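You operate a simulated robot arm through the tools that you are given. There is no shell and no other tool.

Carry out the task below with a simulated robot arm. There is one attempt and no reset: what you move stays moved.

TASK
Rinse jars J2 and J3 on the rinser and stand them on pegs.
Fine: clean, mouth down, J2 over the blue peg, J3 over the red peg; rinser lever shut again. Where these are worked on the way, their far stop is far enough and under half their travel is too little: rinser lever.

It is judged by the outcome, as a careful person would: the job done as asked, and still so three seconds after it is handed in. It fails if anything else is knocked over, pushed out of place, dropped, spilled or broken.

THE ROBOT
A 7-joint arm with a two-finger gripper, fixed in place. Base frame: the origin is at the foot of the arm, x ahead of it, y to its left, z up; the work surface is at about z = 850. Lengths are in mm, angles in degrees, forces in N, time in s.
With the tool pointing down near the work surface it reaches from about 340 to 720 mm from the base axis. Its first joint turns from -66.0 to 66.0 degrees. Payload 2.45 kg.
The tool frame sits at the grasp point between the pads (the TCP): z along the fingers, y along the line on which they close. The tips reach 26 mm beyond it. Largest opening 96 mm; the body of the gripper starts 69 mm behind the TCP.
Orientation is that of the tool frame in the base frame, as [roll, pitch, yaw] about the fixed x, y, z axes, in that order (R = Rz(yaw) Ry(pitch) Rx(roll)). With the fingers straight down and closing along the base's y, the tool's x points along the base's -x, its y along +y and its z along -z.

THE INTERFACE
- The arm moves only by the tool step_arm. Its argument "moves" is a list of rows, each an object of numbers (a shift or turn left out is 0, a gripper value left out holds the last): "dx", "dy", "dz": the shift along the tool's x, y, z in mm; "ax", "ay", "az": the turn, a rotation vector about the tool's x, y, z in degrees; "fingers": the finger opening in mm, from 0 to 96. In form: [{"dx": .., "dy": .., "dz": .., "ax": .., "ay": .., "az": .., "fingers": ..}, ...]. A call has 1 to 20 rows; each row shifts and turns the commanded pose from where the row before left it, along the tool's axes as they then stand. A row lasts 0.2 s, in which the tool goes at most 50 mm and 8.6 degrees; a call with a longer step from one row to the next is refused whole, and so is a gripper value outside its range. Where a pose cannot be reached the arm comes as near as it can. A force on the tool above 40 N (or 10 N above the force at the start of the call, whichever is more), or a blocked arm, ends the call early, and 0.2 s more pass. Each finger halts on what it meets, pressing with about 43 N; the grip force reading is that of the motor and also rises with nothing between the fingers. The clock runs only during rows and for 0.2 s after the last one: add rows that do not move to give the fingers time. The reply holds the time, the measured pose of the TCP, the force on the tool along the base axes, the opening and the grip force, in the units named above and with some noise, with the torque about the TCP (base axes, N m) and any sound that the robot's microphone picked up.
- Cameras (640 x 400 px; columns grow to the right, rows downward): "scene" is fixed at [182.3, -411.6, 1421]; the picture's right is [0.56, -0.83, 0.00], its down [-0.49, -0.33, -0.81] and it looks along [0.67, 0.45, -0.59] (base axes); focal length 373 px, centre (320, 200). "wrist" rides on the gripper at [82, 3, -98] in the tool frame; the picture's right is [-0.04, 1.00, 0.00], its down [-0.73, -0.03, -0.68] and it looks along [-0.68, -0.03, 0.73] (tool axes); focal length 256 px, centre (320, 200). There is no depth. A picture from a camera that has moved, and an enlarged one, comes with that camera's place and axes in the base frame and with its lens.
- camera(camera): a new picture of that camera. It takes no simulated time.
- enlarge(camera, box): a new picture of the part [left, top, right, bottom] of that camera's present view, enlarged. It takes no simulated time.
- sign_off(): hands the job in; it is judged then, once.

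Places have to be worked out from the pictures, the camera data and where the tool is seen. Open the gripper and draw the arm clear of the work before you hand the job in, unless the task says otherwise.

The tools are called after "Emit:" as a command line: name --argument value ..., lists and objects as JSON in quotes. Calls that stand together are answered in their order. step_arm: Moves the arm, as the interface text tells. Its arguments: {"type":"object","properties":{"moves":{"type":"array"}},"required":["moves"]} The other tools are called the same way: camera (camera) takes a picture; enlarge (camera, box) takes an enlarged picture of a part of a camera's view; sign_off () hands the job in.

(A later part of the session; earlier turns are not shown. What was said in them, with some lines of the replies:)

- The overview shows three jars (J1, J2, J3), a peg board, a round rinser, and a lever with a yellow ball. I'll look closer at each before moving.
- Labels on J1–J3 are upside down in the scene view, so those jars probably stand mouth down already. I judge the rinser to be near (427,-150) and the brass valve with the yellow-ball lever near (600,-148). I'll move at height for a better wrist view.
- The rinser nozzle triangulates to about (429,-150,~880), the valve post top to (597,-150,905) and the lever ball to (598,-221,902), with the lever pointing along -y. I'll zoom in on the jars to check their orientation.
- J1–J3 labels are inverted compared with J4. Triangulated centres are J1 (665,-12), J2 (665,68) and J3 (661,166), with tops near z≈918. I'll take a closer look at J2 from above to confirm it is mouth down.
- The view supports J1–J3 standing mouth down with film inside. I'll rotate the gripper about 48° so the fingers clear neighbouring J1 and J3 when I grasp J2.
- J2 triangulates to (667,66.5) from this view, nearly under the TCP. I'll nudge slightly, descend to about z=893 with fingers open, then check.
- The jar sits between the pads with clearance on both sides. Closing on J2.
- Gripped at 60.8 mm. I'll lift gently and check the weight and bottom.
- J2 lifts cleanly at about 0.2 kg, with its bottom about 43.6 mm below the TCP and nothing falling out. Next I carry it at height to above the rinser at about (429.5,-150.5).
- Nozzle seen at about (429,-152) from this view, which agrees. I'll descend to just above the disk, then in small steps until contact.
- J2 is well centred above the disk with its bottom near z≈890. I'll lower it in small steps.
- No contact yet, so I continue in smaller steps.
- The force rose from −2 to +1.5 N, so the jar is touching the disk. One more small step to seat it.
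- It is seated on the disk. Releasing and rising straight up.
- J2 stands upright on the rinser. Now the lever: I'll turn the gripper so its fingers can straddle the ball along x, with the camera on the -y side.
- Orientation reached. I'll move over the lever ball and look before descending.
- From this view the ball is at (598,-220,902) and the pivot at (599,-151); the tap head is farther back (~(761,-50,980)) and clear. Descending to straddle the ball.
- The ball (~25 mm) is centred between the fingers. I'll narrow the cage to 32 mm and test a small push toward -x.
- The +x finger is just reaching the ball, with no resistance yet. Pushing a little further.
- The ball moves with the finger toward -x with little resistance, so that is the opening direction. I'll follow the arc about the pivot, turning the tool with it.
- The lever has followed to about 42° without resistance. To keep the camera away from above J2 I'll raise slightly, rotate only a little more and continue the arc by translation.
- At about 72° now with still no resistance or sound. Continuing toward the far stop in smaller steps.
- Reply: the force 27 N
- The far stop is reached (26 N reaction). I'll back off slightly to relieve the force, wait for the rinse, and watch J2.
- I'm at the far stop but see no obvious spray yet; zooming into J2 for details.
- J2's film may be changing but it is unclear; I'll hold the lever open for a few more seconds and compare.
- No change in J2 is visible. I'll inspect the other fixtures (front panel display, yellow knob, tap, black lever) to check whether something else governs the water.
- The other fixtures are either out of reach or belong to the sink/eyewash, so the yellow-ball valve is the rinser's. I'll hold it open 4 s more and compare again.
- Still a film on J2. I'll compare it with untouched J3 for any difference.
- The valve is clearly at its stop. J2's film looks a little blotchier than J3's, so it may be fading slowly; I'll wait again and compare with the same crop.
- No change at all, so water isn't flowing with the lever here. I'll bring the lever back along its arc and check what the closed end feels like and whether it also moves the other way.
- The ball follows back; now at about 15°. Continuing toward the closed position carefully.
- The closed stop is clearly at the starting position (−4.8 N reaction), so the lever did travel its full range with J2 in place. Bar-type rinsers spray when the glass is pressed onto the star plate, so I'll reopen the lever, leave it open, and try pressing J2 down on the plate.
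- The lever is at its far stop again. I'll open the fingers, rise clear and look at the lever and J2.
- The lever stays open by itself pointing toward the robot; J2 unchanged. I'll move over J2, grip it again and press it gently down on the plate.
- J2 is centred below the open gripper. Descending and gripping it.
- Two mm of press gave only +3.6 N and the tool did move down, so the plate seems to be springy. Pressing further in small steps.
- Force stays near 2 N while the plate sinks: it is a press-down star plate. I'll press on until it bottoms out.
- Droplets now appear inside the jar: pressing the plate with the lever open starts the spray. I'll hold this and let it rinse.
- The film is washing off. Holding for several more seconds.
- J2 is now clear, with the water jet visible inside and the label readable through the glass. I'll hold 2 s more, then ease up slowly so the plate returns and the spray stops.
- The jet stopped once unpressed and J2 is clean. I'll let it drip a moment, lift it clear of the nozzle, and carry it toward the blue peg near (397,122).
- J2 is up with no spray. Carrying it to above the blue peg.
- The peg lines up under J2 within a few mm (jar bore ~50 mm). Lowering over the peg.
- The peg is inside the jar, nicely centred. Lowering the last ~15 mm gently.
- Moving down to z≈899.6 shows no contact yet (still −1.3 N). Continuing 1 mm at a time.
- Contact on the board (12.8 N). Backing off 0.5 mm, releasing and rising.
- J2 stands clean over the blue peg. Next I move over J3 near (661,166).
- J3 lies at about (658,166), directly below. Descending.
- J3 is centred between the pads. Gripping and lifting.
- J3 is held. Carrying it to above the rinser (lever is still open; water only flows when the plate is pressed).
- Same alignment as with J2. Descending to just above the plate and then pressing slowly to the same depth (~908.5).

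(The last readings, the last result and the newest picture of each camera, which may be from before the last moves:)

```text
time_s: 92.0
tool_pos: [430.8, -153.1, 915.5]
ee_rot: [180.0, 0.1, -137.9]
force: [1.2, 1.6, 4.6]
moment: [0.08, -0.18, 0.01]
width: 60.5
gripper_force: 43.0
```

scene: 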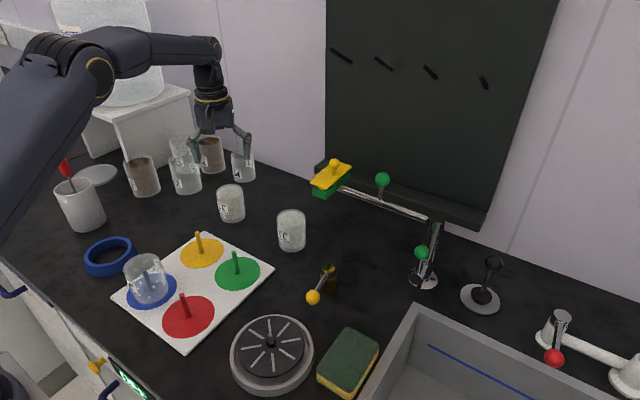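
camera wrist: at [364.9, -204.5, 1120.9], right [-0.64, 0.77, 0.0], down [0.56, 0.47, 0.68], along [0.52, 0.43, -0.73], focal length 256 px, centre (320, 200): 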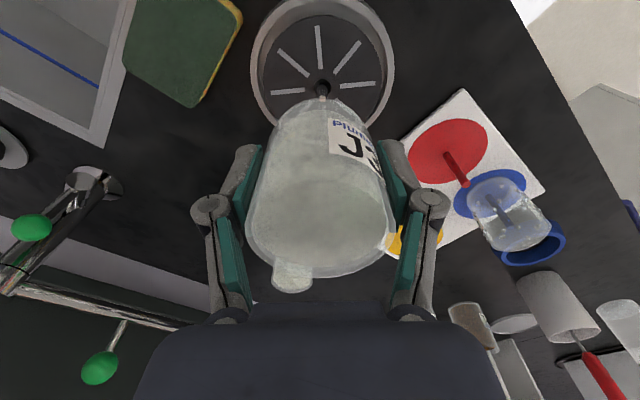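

Contact was felt near 924; the plate is sinking. Pressing on to about 908.

Emit:
step_arm --moves '[{"dz": 1}, {"dz": 1}, {"dz": 1}, {"dz": 1}, {}]'

Emit:
step_arm --moves '[{"dz": 1}, {"dz": 1}, {}, {}]'

Emit:
enlarge --camera "wrist" --box '[220, 80, 420, 300]'

```text
time_s: 93.2
tool_pos: [430.7, -152.1, 911.3]
ee_rot: [180.0, 0.0, -138.0]
force: [0.6, 1.5, 6.0]
moment: [0.06, -0.09, 0.01]
width: 60.5
gripper_force: 42.6
```

```text
time_s: 94.2
tool_pos: [430.9, -153.6, 908.8]
ee_rot: [-179.9, 0.0, -138.0]
force: [-3.3, 1.5, 24.6]
moment: [0.0, 0.13, -0.09]
width: 60.4
gripper_force: 43.2
```

```text
1.82 times, centred on (320, 190) of wrist
camera zoom: at [365.5, -203.9, 1006.6], right [-0.64, 0.77, 0.0], down [0.56, 0.47, 0.68], along [0.52, 0.43, -0.73], focal length 465 px, centre (320, 218)
```

zoom: 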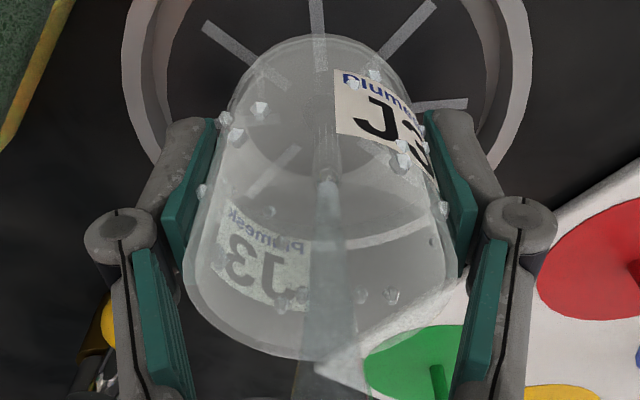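

The plate bottomed out (24.6 N), the jet is running and the film is already fading. I'll ease 1 mm and hold.

Emit:
step_arm --moves '[{"dz": -1}, {}, {}, {}, {}, {}, {}, {}, {}, {}, {}, {}, {}, {}, {}, {}, {}, {}, {}, {}]'

Emit:
enlarge --camera "wrist" --box '[220, 80, 420, 300]'

```text
time_s: 98.4
tool_pos: [430.3, -151.9, 910.7]
ee_rot: [179.9, 0.0, -138.0]
force: [0.4, -1.4, 6.9]
moment: [-0.03, -0.05, -0.07]
width: 60.5
gripper_force: 43.1
```

```text
1.82 times, centred on (320, 190) of wrist
camera zoom: at [365.6, -203.8, 1007.1], right [-0.64, 0.77, 0.0], down [0.56, 0.47, 0.68], along [0.52, 0.43, -0.73], focal length 465 px, centre (320, 218)
```

zoom: 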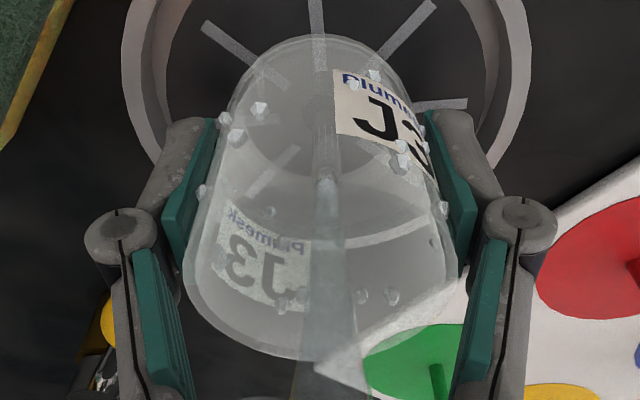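

J3 looks clean with the jet still running. I'll hold 3 s more for good measure and then ease up slowly until the spray stops.

Emit:
step_arm --moves '[{}, {}, {}, {}, {}, {}, {}, {}, {}, {}, {}, {}, {}, {}]'

Emit:
step_arm --moves '[{"dz": -2}, {"dz": -2}, {"dz": -2}, {"dz": -2}, {"dz": -2}, {"dz": -1}, {}, {}, {}, {}, {}]'

Emit:
enlarge --camera "wrist" --box '[220, 80, 420, 300]'

```text
time_s: 101.4
tool_pos: [430.8, -152.6, 910.0]
ee_rot: [179.9, 0.0, -138.0]
force: [0.5, -0.8, 5.9]
moment: [0.02, -0.04, -0.05]
width: 60.8
gripper_force: 43.0
```

```text
time_s: 103.8
tool_pos: [430.2, -152.7, 921.0]
ee_rot: [-180.0, 0.0, -137.9]
force: [1.4, 0.0, 2.7]
moment: [0.0, -0.06, 0.02]
width: 60.7
gripper_force: 42.9
```

```text
1.82 times, centred on (320, 190) of wrist
camera zoom: at [365.5, -203.6, 1018.6], right [-0.64, 0.77, 0.0], down [0.56, 0.47, 0.68], along [0.52, 0.43, -0.73], focal length 465 px, centre (320, 218)
```

zoom: 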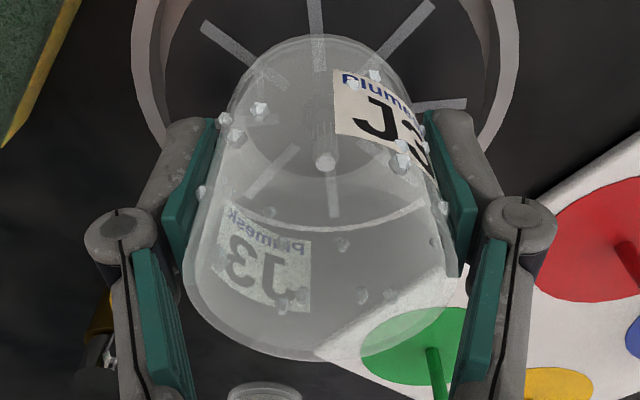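

Jet off, J3 clean. Lifting and carrying to above the red peg near (397,17).

Emit:
step_arm --moves '[{"dz": -3}, {}, {}, {}, {"dz": -20}, {"dz": -40}, {"dz": -40}, {"dx": -22.1, "dy": 37.0}, {"dx": -22.1, "dy": 37.0}, {"dx": -22.1, "dy": 37.0}, {"dx": -22.1, "dy": 37.0}, {}]'

Emit:
camera --camera "wrist"

Emit:
camera --camera "scene"

```text
time_s: 106.4
tool_pos: [396.3, 17.2, 1024.7]
ee_rot: [-180.0, -0.1, -138.1]
force: [-0.3, 0.6, -1.3]
moment: [0.03, 0.01, 0.01]
width: 60.9
gripper_force: 43.0
```

```text
taken
camera wrist: at [332.4, -34.3, 1122.4], right [-0.64, 0.77, 0.0], down [0.56, 0.47, 0.68], along [0.52, 0.43, -0.73], focal length 256 px, centre (320, 200)
```

wrist: 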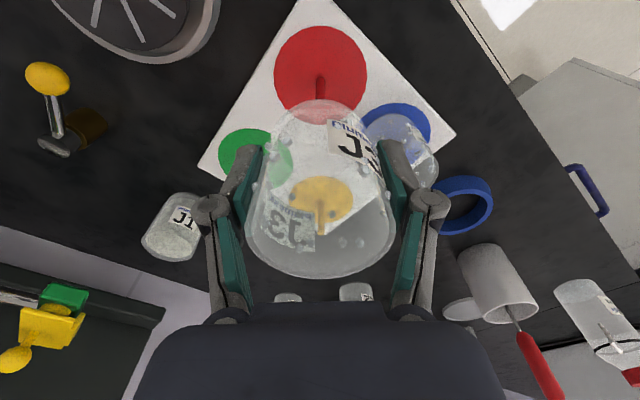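

```text
taken
```

scene: 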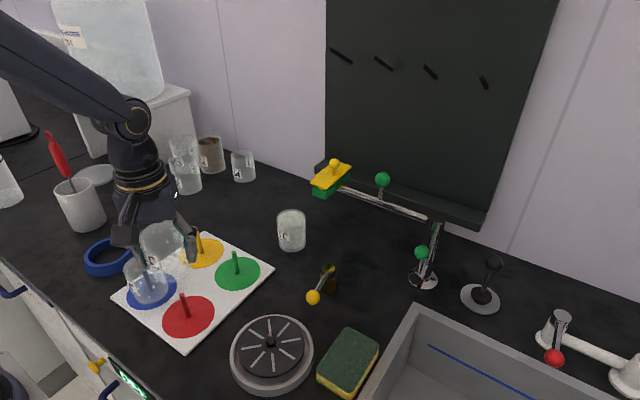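

The red peg is aligned the same way as the blue one was, and J2 is well clear. Lowering J3.

Emit:
step_arm --moves '[{"dz": 25}, {"dz": 25}, {"dz": 25}, {"dz": 20}, {"dz": 12}, {}]'

Emit:
enlarge --camera "wrist" --box '[220, 50, 420, 290]'

Emit:
enlarge --camera "scene" --box '[80, 200, 260, 370]'

```text
time_s: 107.8
tool_pos: [398.2, 16.0, 917.3]
ee_rot: [180.0, 0.0, -138.0]
force: [0.4, 0.3, -1.6]
moment: [-0.02, 0.02, 0.02]
width: 60.6
gripper_force: 42.5
```

```text
1.67 times, centred on (320, 170) of wrist
camera zoom: at [332.9, -34.3, 1014.4], right [-0.64, 0.77, 0.0], down [0.56, 0.47, 0.68], along [0.52, 0.43, -0.73], focal length 427 px, centre (320, 250)
```

zoom: 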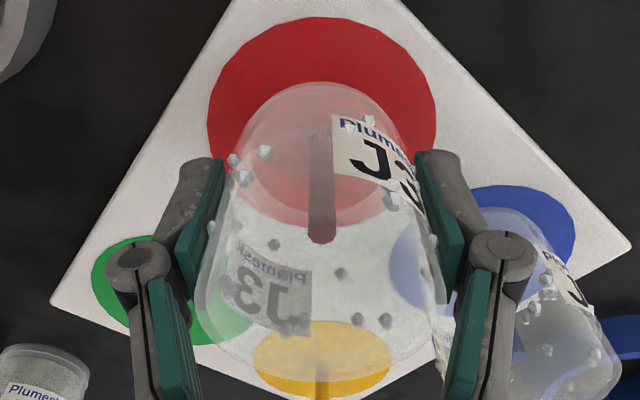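

```text
2.35 times, centred on (170, 285) of scene
camera zoom: at [182.3, -411.6, 1421.0], right [0.56, -0.83, 0.0], down [-0.49, -0.33, -0.81], along [0.67, 0.45, -0.59], focal length 878 px, centre (673, 0)
```

zoom: 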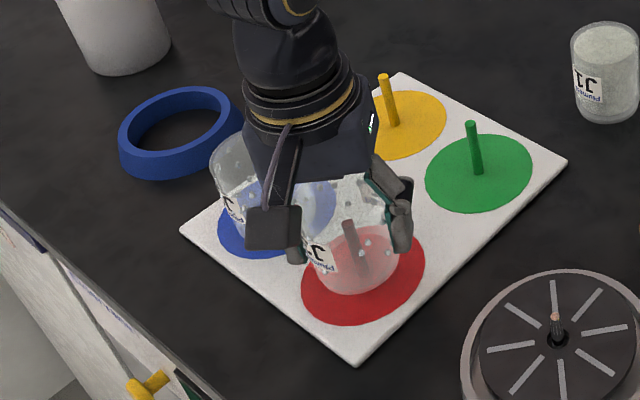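

The red peg is inside J3. Lowering further in small steps to contact.

Emit:
step_arm --moves '[{"dz": 4}, {"dz": 4}, {"dz": 3}, {}]'

Emit:
step_arm --moves '[{"dz": 1}, {"dz": 1}, {}]'

Emit:
step_arm --moves '[{"dz": 1}, {"dz": 1}, {}]'

```text
time_s: 108.8
tool_pos: [396.8, 17.2, 905.4]
ee_rot: [180.0, 0.1, -138.1]
force: [-0.5, 1.1, -0.7]
moment: [-0.02, 0.04, 0.02]
width: 60.7
gripper_force: 42.9
```

```text
time_s: 109.6
tool_pos: [396.8, 17.2, 904.1]
ee_rot: [179.9, -0.2, -138.0]
force: [-0.6, 0.3, -2.2]
moment: [0.01, -0.02, 0.02]
width: 60.6
gripper_force: 42.7
```

```text
time_s: 110.4
tool_pos: [397.4, 17.3, 902.0]
ee_rot: [180.0, 0.0, -138.0]
force: [-0.7, 0.3, -1.7]
moment: [0.04, -0.01, 0.02]
width: 60.4
gripper_force: 43.0
```

Still free; continuing 1 mm at a time.

Emit:
step_arm --moves '[{"dz": 1}, {}]'

Emit:
step_arm --moves '[{"dz": 1}, {}]'

Emit:
step_arm --moves '[{"dz": 0.8}, {}]'

```text
time_s: 111.0
tool_pos: [396.9, 16.7, 900.7]
ee_rot: [-179.9, 0.1, -138.0]
force: [-2.1, 0.1, 22.7]
moment: [-0.12, 0.35, -0.1]
width: 60.6
gripper_force: 42.5
```

```text
time_s: 111.6
tool_pos: [397.6, 17.2, 899.5]
ee_rot: [-180.0, 0.1, -138.0]
force: [-1.1, 1.0, 24.9]
moment: [0.05, -0.01, -0.2]
width: 60.6
gripper_force: 43.0
```

```text
time_s: 112.2
tool_pos: [397.3, 17.1, 899.7]
ee_rot: [-180.0, 0.2, -138.0]
force: [-1.4, 3.7, 25.5]
moment: [0.13, -0.03, -0.17]
width: 60.6
gripper_force: 43.2
```

Contact was made at about 901 and the jar slid slightly in the grip; it is seated. Easing up, releasing and rising.

Emit:
step_arm --moves '[{"dz": -0.8}, {}, {"fingers": 86}, {}, {}, {}, {"dz": -15}, {"dz": -30}, {"dz": -40}, {"dz": -40}, {}]'

Emit:
enlarge --camera "scene" --box '[80, 200, 300, 370]'

Emit:
camera --camera "wrist"

```text
time_s: 114.6
tool_pos: [395.9, 15.9, 1026.5]
ee_rot: [-180.0, 0.0, -138.0]
force: [0.7, 0.1, 0.3]
moment: [0.05, -0.01, 0.02]
width: 85.7
gripper_force: 0.0
```

```text
2.35 times, centred on (190, 285) of scene
camera zoom: at [182.3, -411.6, 1421.0], right [0.56, -0.83, 0.0], down [-0.49, -0.33, -0.81], along [0.67, 0.45, -0.59], focal length 878 px, centre (626, 0)
```

zoom: 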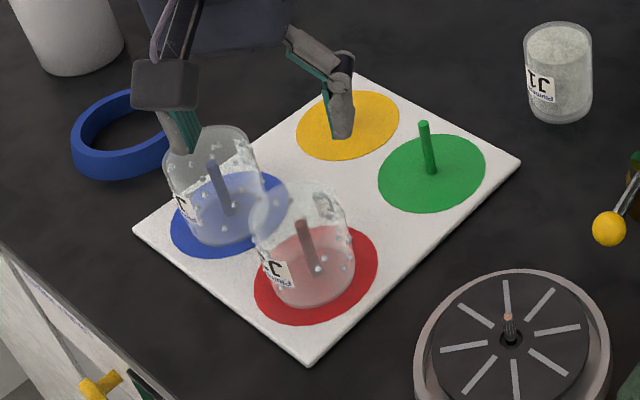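

```text
taken
camera wrist: at [331.2, -35.1, 1123.2], right [-0.64, 0.77, 0.0], down [0.57, 0.47, 0.68], along [0.52, 0.43, -0.73], focal length 256 px, centre (320, 200)
```

wrist: 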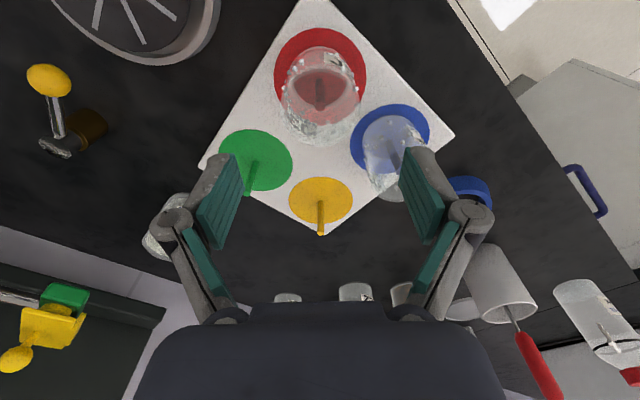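

Both jars stand clean over their pegs. Now to shut the lever: moving back above the ball at (529,-160) with the fingers at 60 mm.

Emit:
step_arm --moves '[{"dx": 3.74, "dy": -43.8, "dz": -3, "fingers": 60}, {"dx": 3.74, "dy": -43.8, "dz": -3}, {"dx": 3.74, "dy": -43.8, "dz": -3}, {"dx": 3.74, "dy": -43.8, "dz": -3}, {"dx": 3.74, "dy": -43.8}, {}]'

Emit:
camera --camera "wrist"

```text
time_s: 116.0
tool_pos: [530.1, -159.8, 1037.7]
ee_rot: [-180.0, 0.0, -138.0]
force: [0.2, 0.0, 0.6]
moment: [-0.02, 0.02, 0.02]
width: 60.0
gripper_force: 0.0
```

```text
taken
camera wrist: at [465.5, -211.2, 1135.0], right [-0.64, 0.77, 0.0], down [0.56, 0.47, 0.68], along [0.52, 0.43, -0.73], focal length 256 px, centre (320, 200)
```

wrist: 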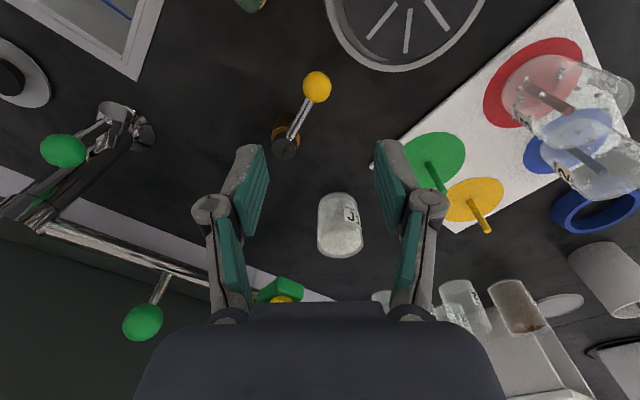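

The ball is where I left it. Descending to straddle it and narrowing the cage.

Emit:
step_arm --moves '[{"dz": 30}, {"dz": 30}, {"dz": 30}, {"dz": 25}, {"dz": 15}, {}, {"fingers": 34}, {}, {}]'

Emit:
camera --camera "wrist"

```text
time_s: 118.0
tool_pos: [530.7, -159.8, 906.5]
ee_rot: [180.0, -0.1, -138.0]
force: [0.1, -0.9, -0.2]
moment: [-0.03, 0.05, -0.02]
width: 34.6
gripper_force: 0.7
```

```text
taken
camera wrist: at [465.1, -210.5, 1004.4], right [-0.64, 0.77, 0.0], down [0.56, 0.47, 0.68], along [0.52, 0.43, -0.73], focal length 256 px, centre (320, 200)
```

wrist: 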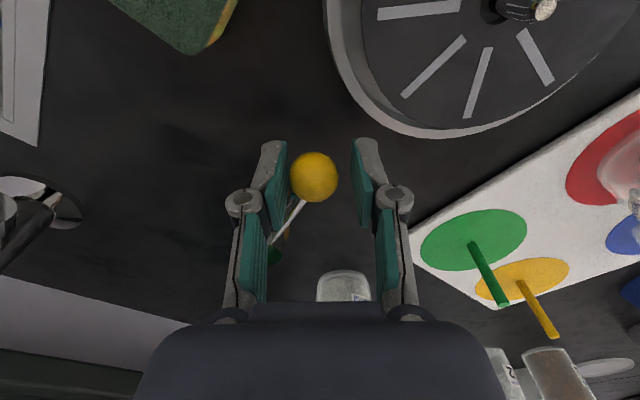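

Reversing along the arc to the shut position.

Emit:
step_arm --moves '[{"dy": -8.28, "dx": 4.92, "fingers": 32}, {"dy": -8.88, "dx": 3.72}, {"dy": -9.31, "dx": 2.44}, {"dy": -9.56, "dx": 1.12}, {"dy": -9.63, "dx": -0.22, "az": -8}, {"dy": -9.63, "dx": -0.22, "az": -8}, {"dy": -9.63, "dx": -0.22, "az": -8}, {"dy": -9.63, "dx": -0.22, "az": -8}, {"dy": -9.63, "dx": -0.22, "az": -8}, {"dy": -9.63, "dx": -0.22, "az": -8}, {}]'

Emit:
step_arm --moves '[{"dy": -4}, {"dy": -3}, {}]'

Emit:
camera --camera "wrist"

```text
time_s: 120.4
tool_pos: [594.2, -217.1, 906.4]
ee_rot: [-180.0, 0.0, -89.8]
force: [-1.3, -0.5, -0.5]
moment: [0.0, 0.02, 0.0]
width: 32.3
gripper_force: 0.1
```

```text
time_s: 121.2
tool_pos: [602.8, -219.9, 907.3]
ee_rot: [180.0, 0.0, -89.9]
force: [0.3, -0.2, 0.9]
moment: [0.0, 0.03, -0.03]
width: 32.3
gripper_force: 0.0
```

```text
taken
camera wrist: at [596.6, -299.8, 1004.6], right [-1.0, 0.04, 0.0], down [0.03, 0.73, 0.68], along [0.03, 0.68, -0.73], focal length 256 px, centre (320, 200)
```

wrist: 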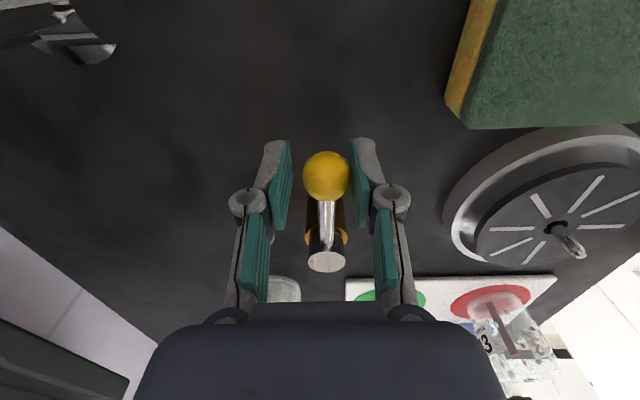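

Nearly shut; pushing a few mm more until the closed stop reacts.

Emit:
step_arm --moves '[{"dy": -2}, {"dy": -2}, {}]'

Emit:
step_arm --moves '[{"dy": -1.5}, {}]'

```text
time_s: 122.0
tool_pos: [605.5, -218.5, 907.1]
ee_rot: [179.9, -0.1, -89.9]
force: [-6.0, 0.0, 0.8]
moment: [0.01, 0.02, -0.02]
width: 35.0
gripper_force: 2.8
```

```text
time_s: 122.6
tool_pos: [606.7, -219.7, 906.7]
ee_rot: [179.9, 0.0, -90.0]
force: [-7.2, -0.1, -3.6]
moment: [-0.01, 0.01, -0.04]
width: 37.2
gripper_force: 3.4
```

The closed stop is reacting (−7 N), so the lever is fully shut. I'll back off, open, and rise clear.

Emit:
step_arm --moves '[{"dy": 5}, {"fingers": 60, "dy": 3}, {}, {"dz": -20}, {"dz": -40}, {"dz": -40}, {"dz": -40}, {}]'

Emit:
camera --camera "wrist"

Emit:
camera --camera "scene"

```text
time_s: 124.4
tool_pos: [600.1, -217.7, 1048.6]
ee_rot: [180.0, 0.0, -89.9]
force: [0.2, 0.3, 1.0]
moment: [-0.02, 0.01, -0.02]
width: 59.9
gripper_force: 0.0
```

```text
taken
camera wrist: at [593.7, -299.2, 1145.2], right [-1.0, 0.04, 0.0], down [0.03, 0.73, 0.68], along [0.03, 0.68, -0.73], focal length 256 px, centre (320, 200)
```

wrist: 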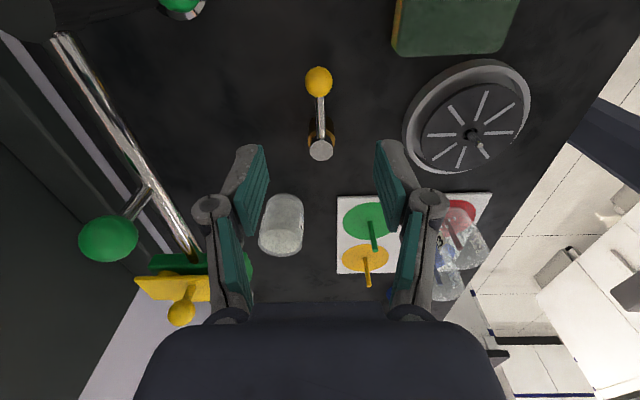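

```text
taken
```

scene: 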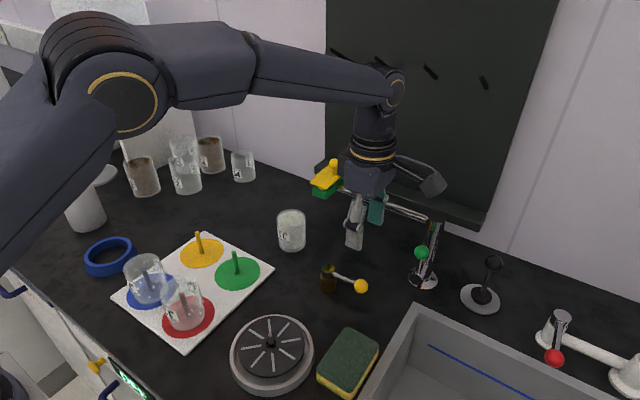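

The lever is back at its original shut position. Drawing the arm back and clear, with the gripper open, then a last check of the jars.

Emit:
step_arm --moves '[{"dx": -32, "dy": 26, "dz": -14, "fingers": 90}, {"dx": -32, "dy": 26, "dz": -14}, {"dx": -32, "dy": 26, "dz": -14}, {"dx": -32, "dy": 26, "dz": -14}, {"dx": -32, "dy": 26, "dz": -14}, {}, {}]'

Emit:
camera --camera "scene"

Emit:
enlarge --camera "scene" --box '[100, 230, 260, 360]'

Emit:
enlarge --camera "scene" --box '[220, 240, 400, 400]'

```text
time_s: 126.0
tool_pos: [469.7, -59.1, 1115.8]
ee_rot: [-180.0, 0.0, -89.9]
force: [-0.7, 0.5, -0.3]
moment: [-0.01, -0.03, 0.02]
width: 90.1
gripper_force: 0.1
```

```text
taken
```

scene: 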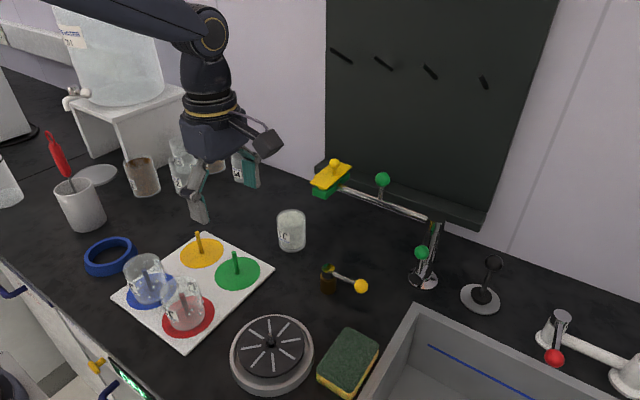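

```text
3.08 times, centred on (180, 295) of scene
camera zoom: at [182.3, -411.6, 1421.0], right [0.56, -0.83, 0.0], down [-0.49, -0.33, -0.81], along [0.67, 0.45, -0.59], focal length 1148 px, centre (751, -92)
```

zoom: 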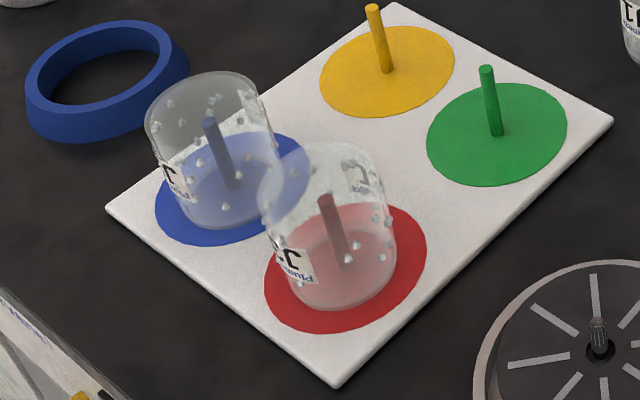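

```text
2.50 times, centred on (310, 320) of scene
camera zoom: at [182.3, -411.6, 1421.0], right [0.56, -0.83, 0.0], down [-0.49, -0.33, -0.81], along [0.67, 0.45, -0.59], focal length 933 px, centre (345, -100)
```

zoom: 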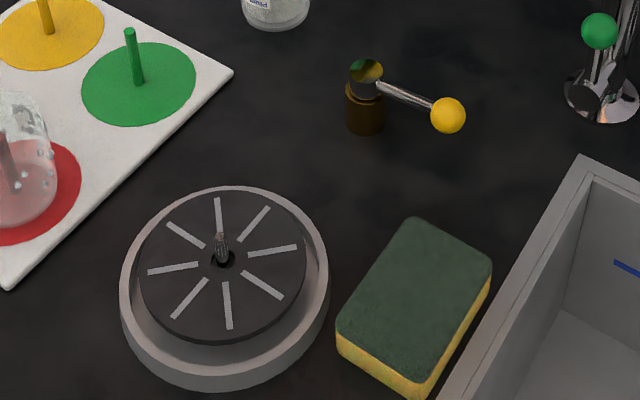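

J2 stands clean and mouth down over the blue peg, and J3 over the red peg. The lever is shut, the gripper is open and the arm is clear, so I'm handing the job in.

Emit:
sign_off

```text
The job is handed in.
```

I rinsed J2 and J3 and handed the job in. J2 stands mouth down over the blue peg and J3 mouth down over the red peg. Both looked clear of film in the last pictures, with a few water droplets left on the glass.

- **Rinser:** opening the lever alone did nothing. Water only flowed when the jar was also pressed down on the plate. My first attempt on J2, with just the lever open, didn't clean it; pressing the jar down did. I pressed each jar for several seconds with the lever at its far stop.
- **Lever:** it is shut again. I pushed it back until the closed stop resisted, and it sits where it started.
- **Everything else:** I left J1 and the other items alone. I saw nothing knocked over, moved or spilled.
- **Arm:** the gripper is open and the arm is drawn back from the work.
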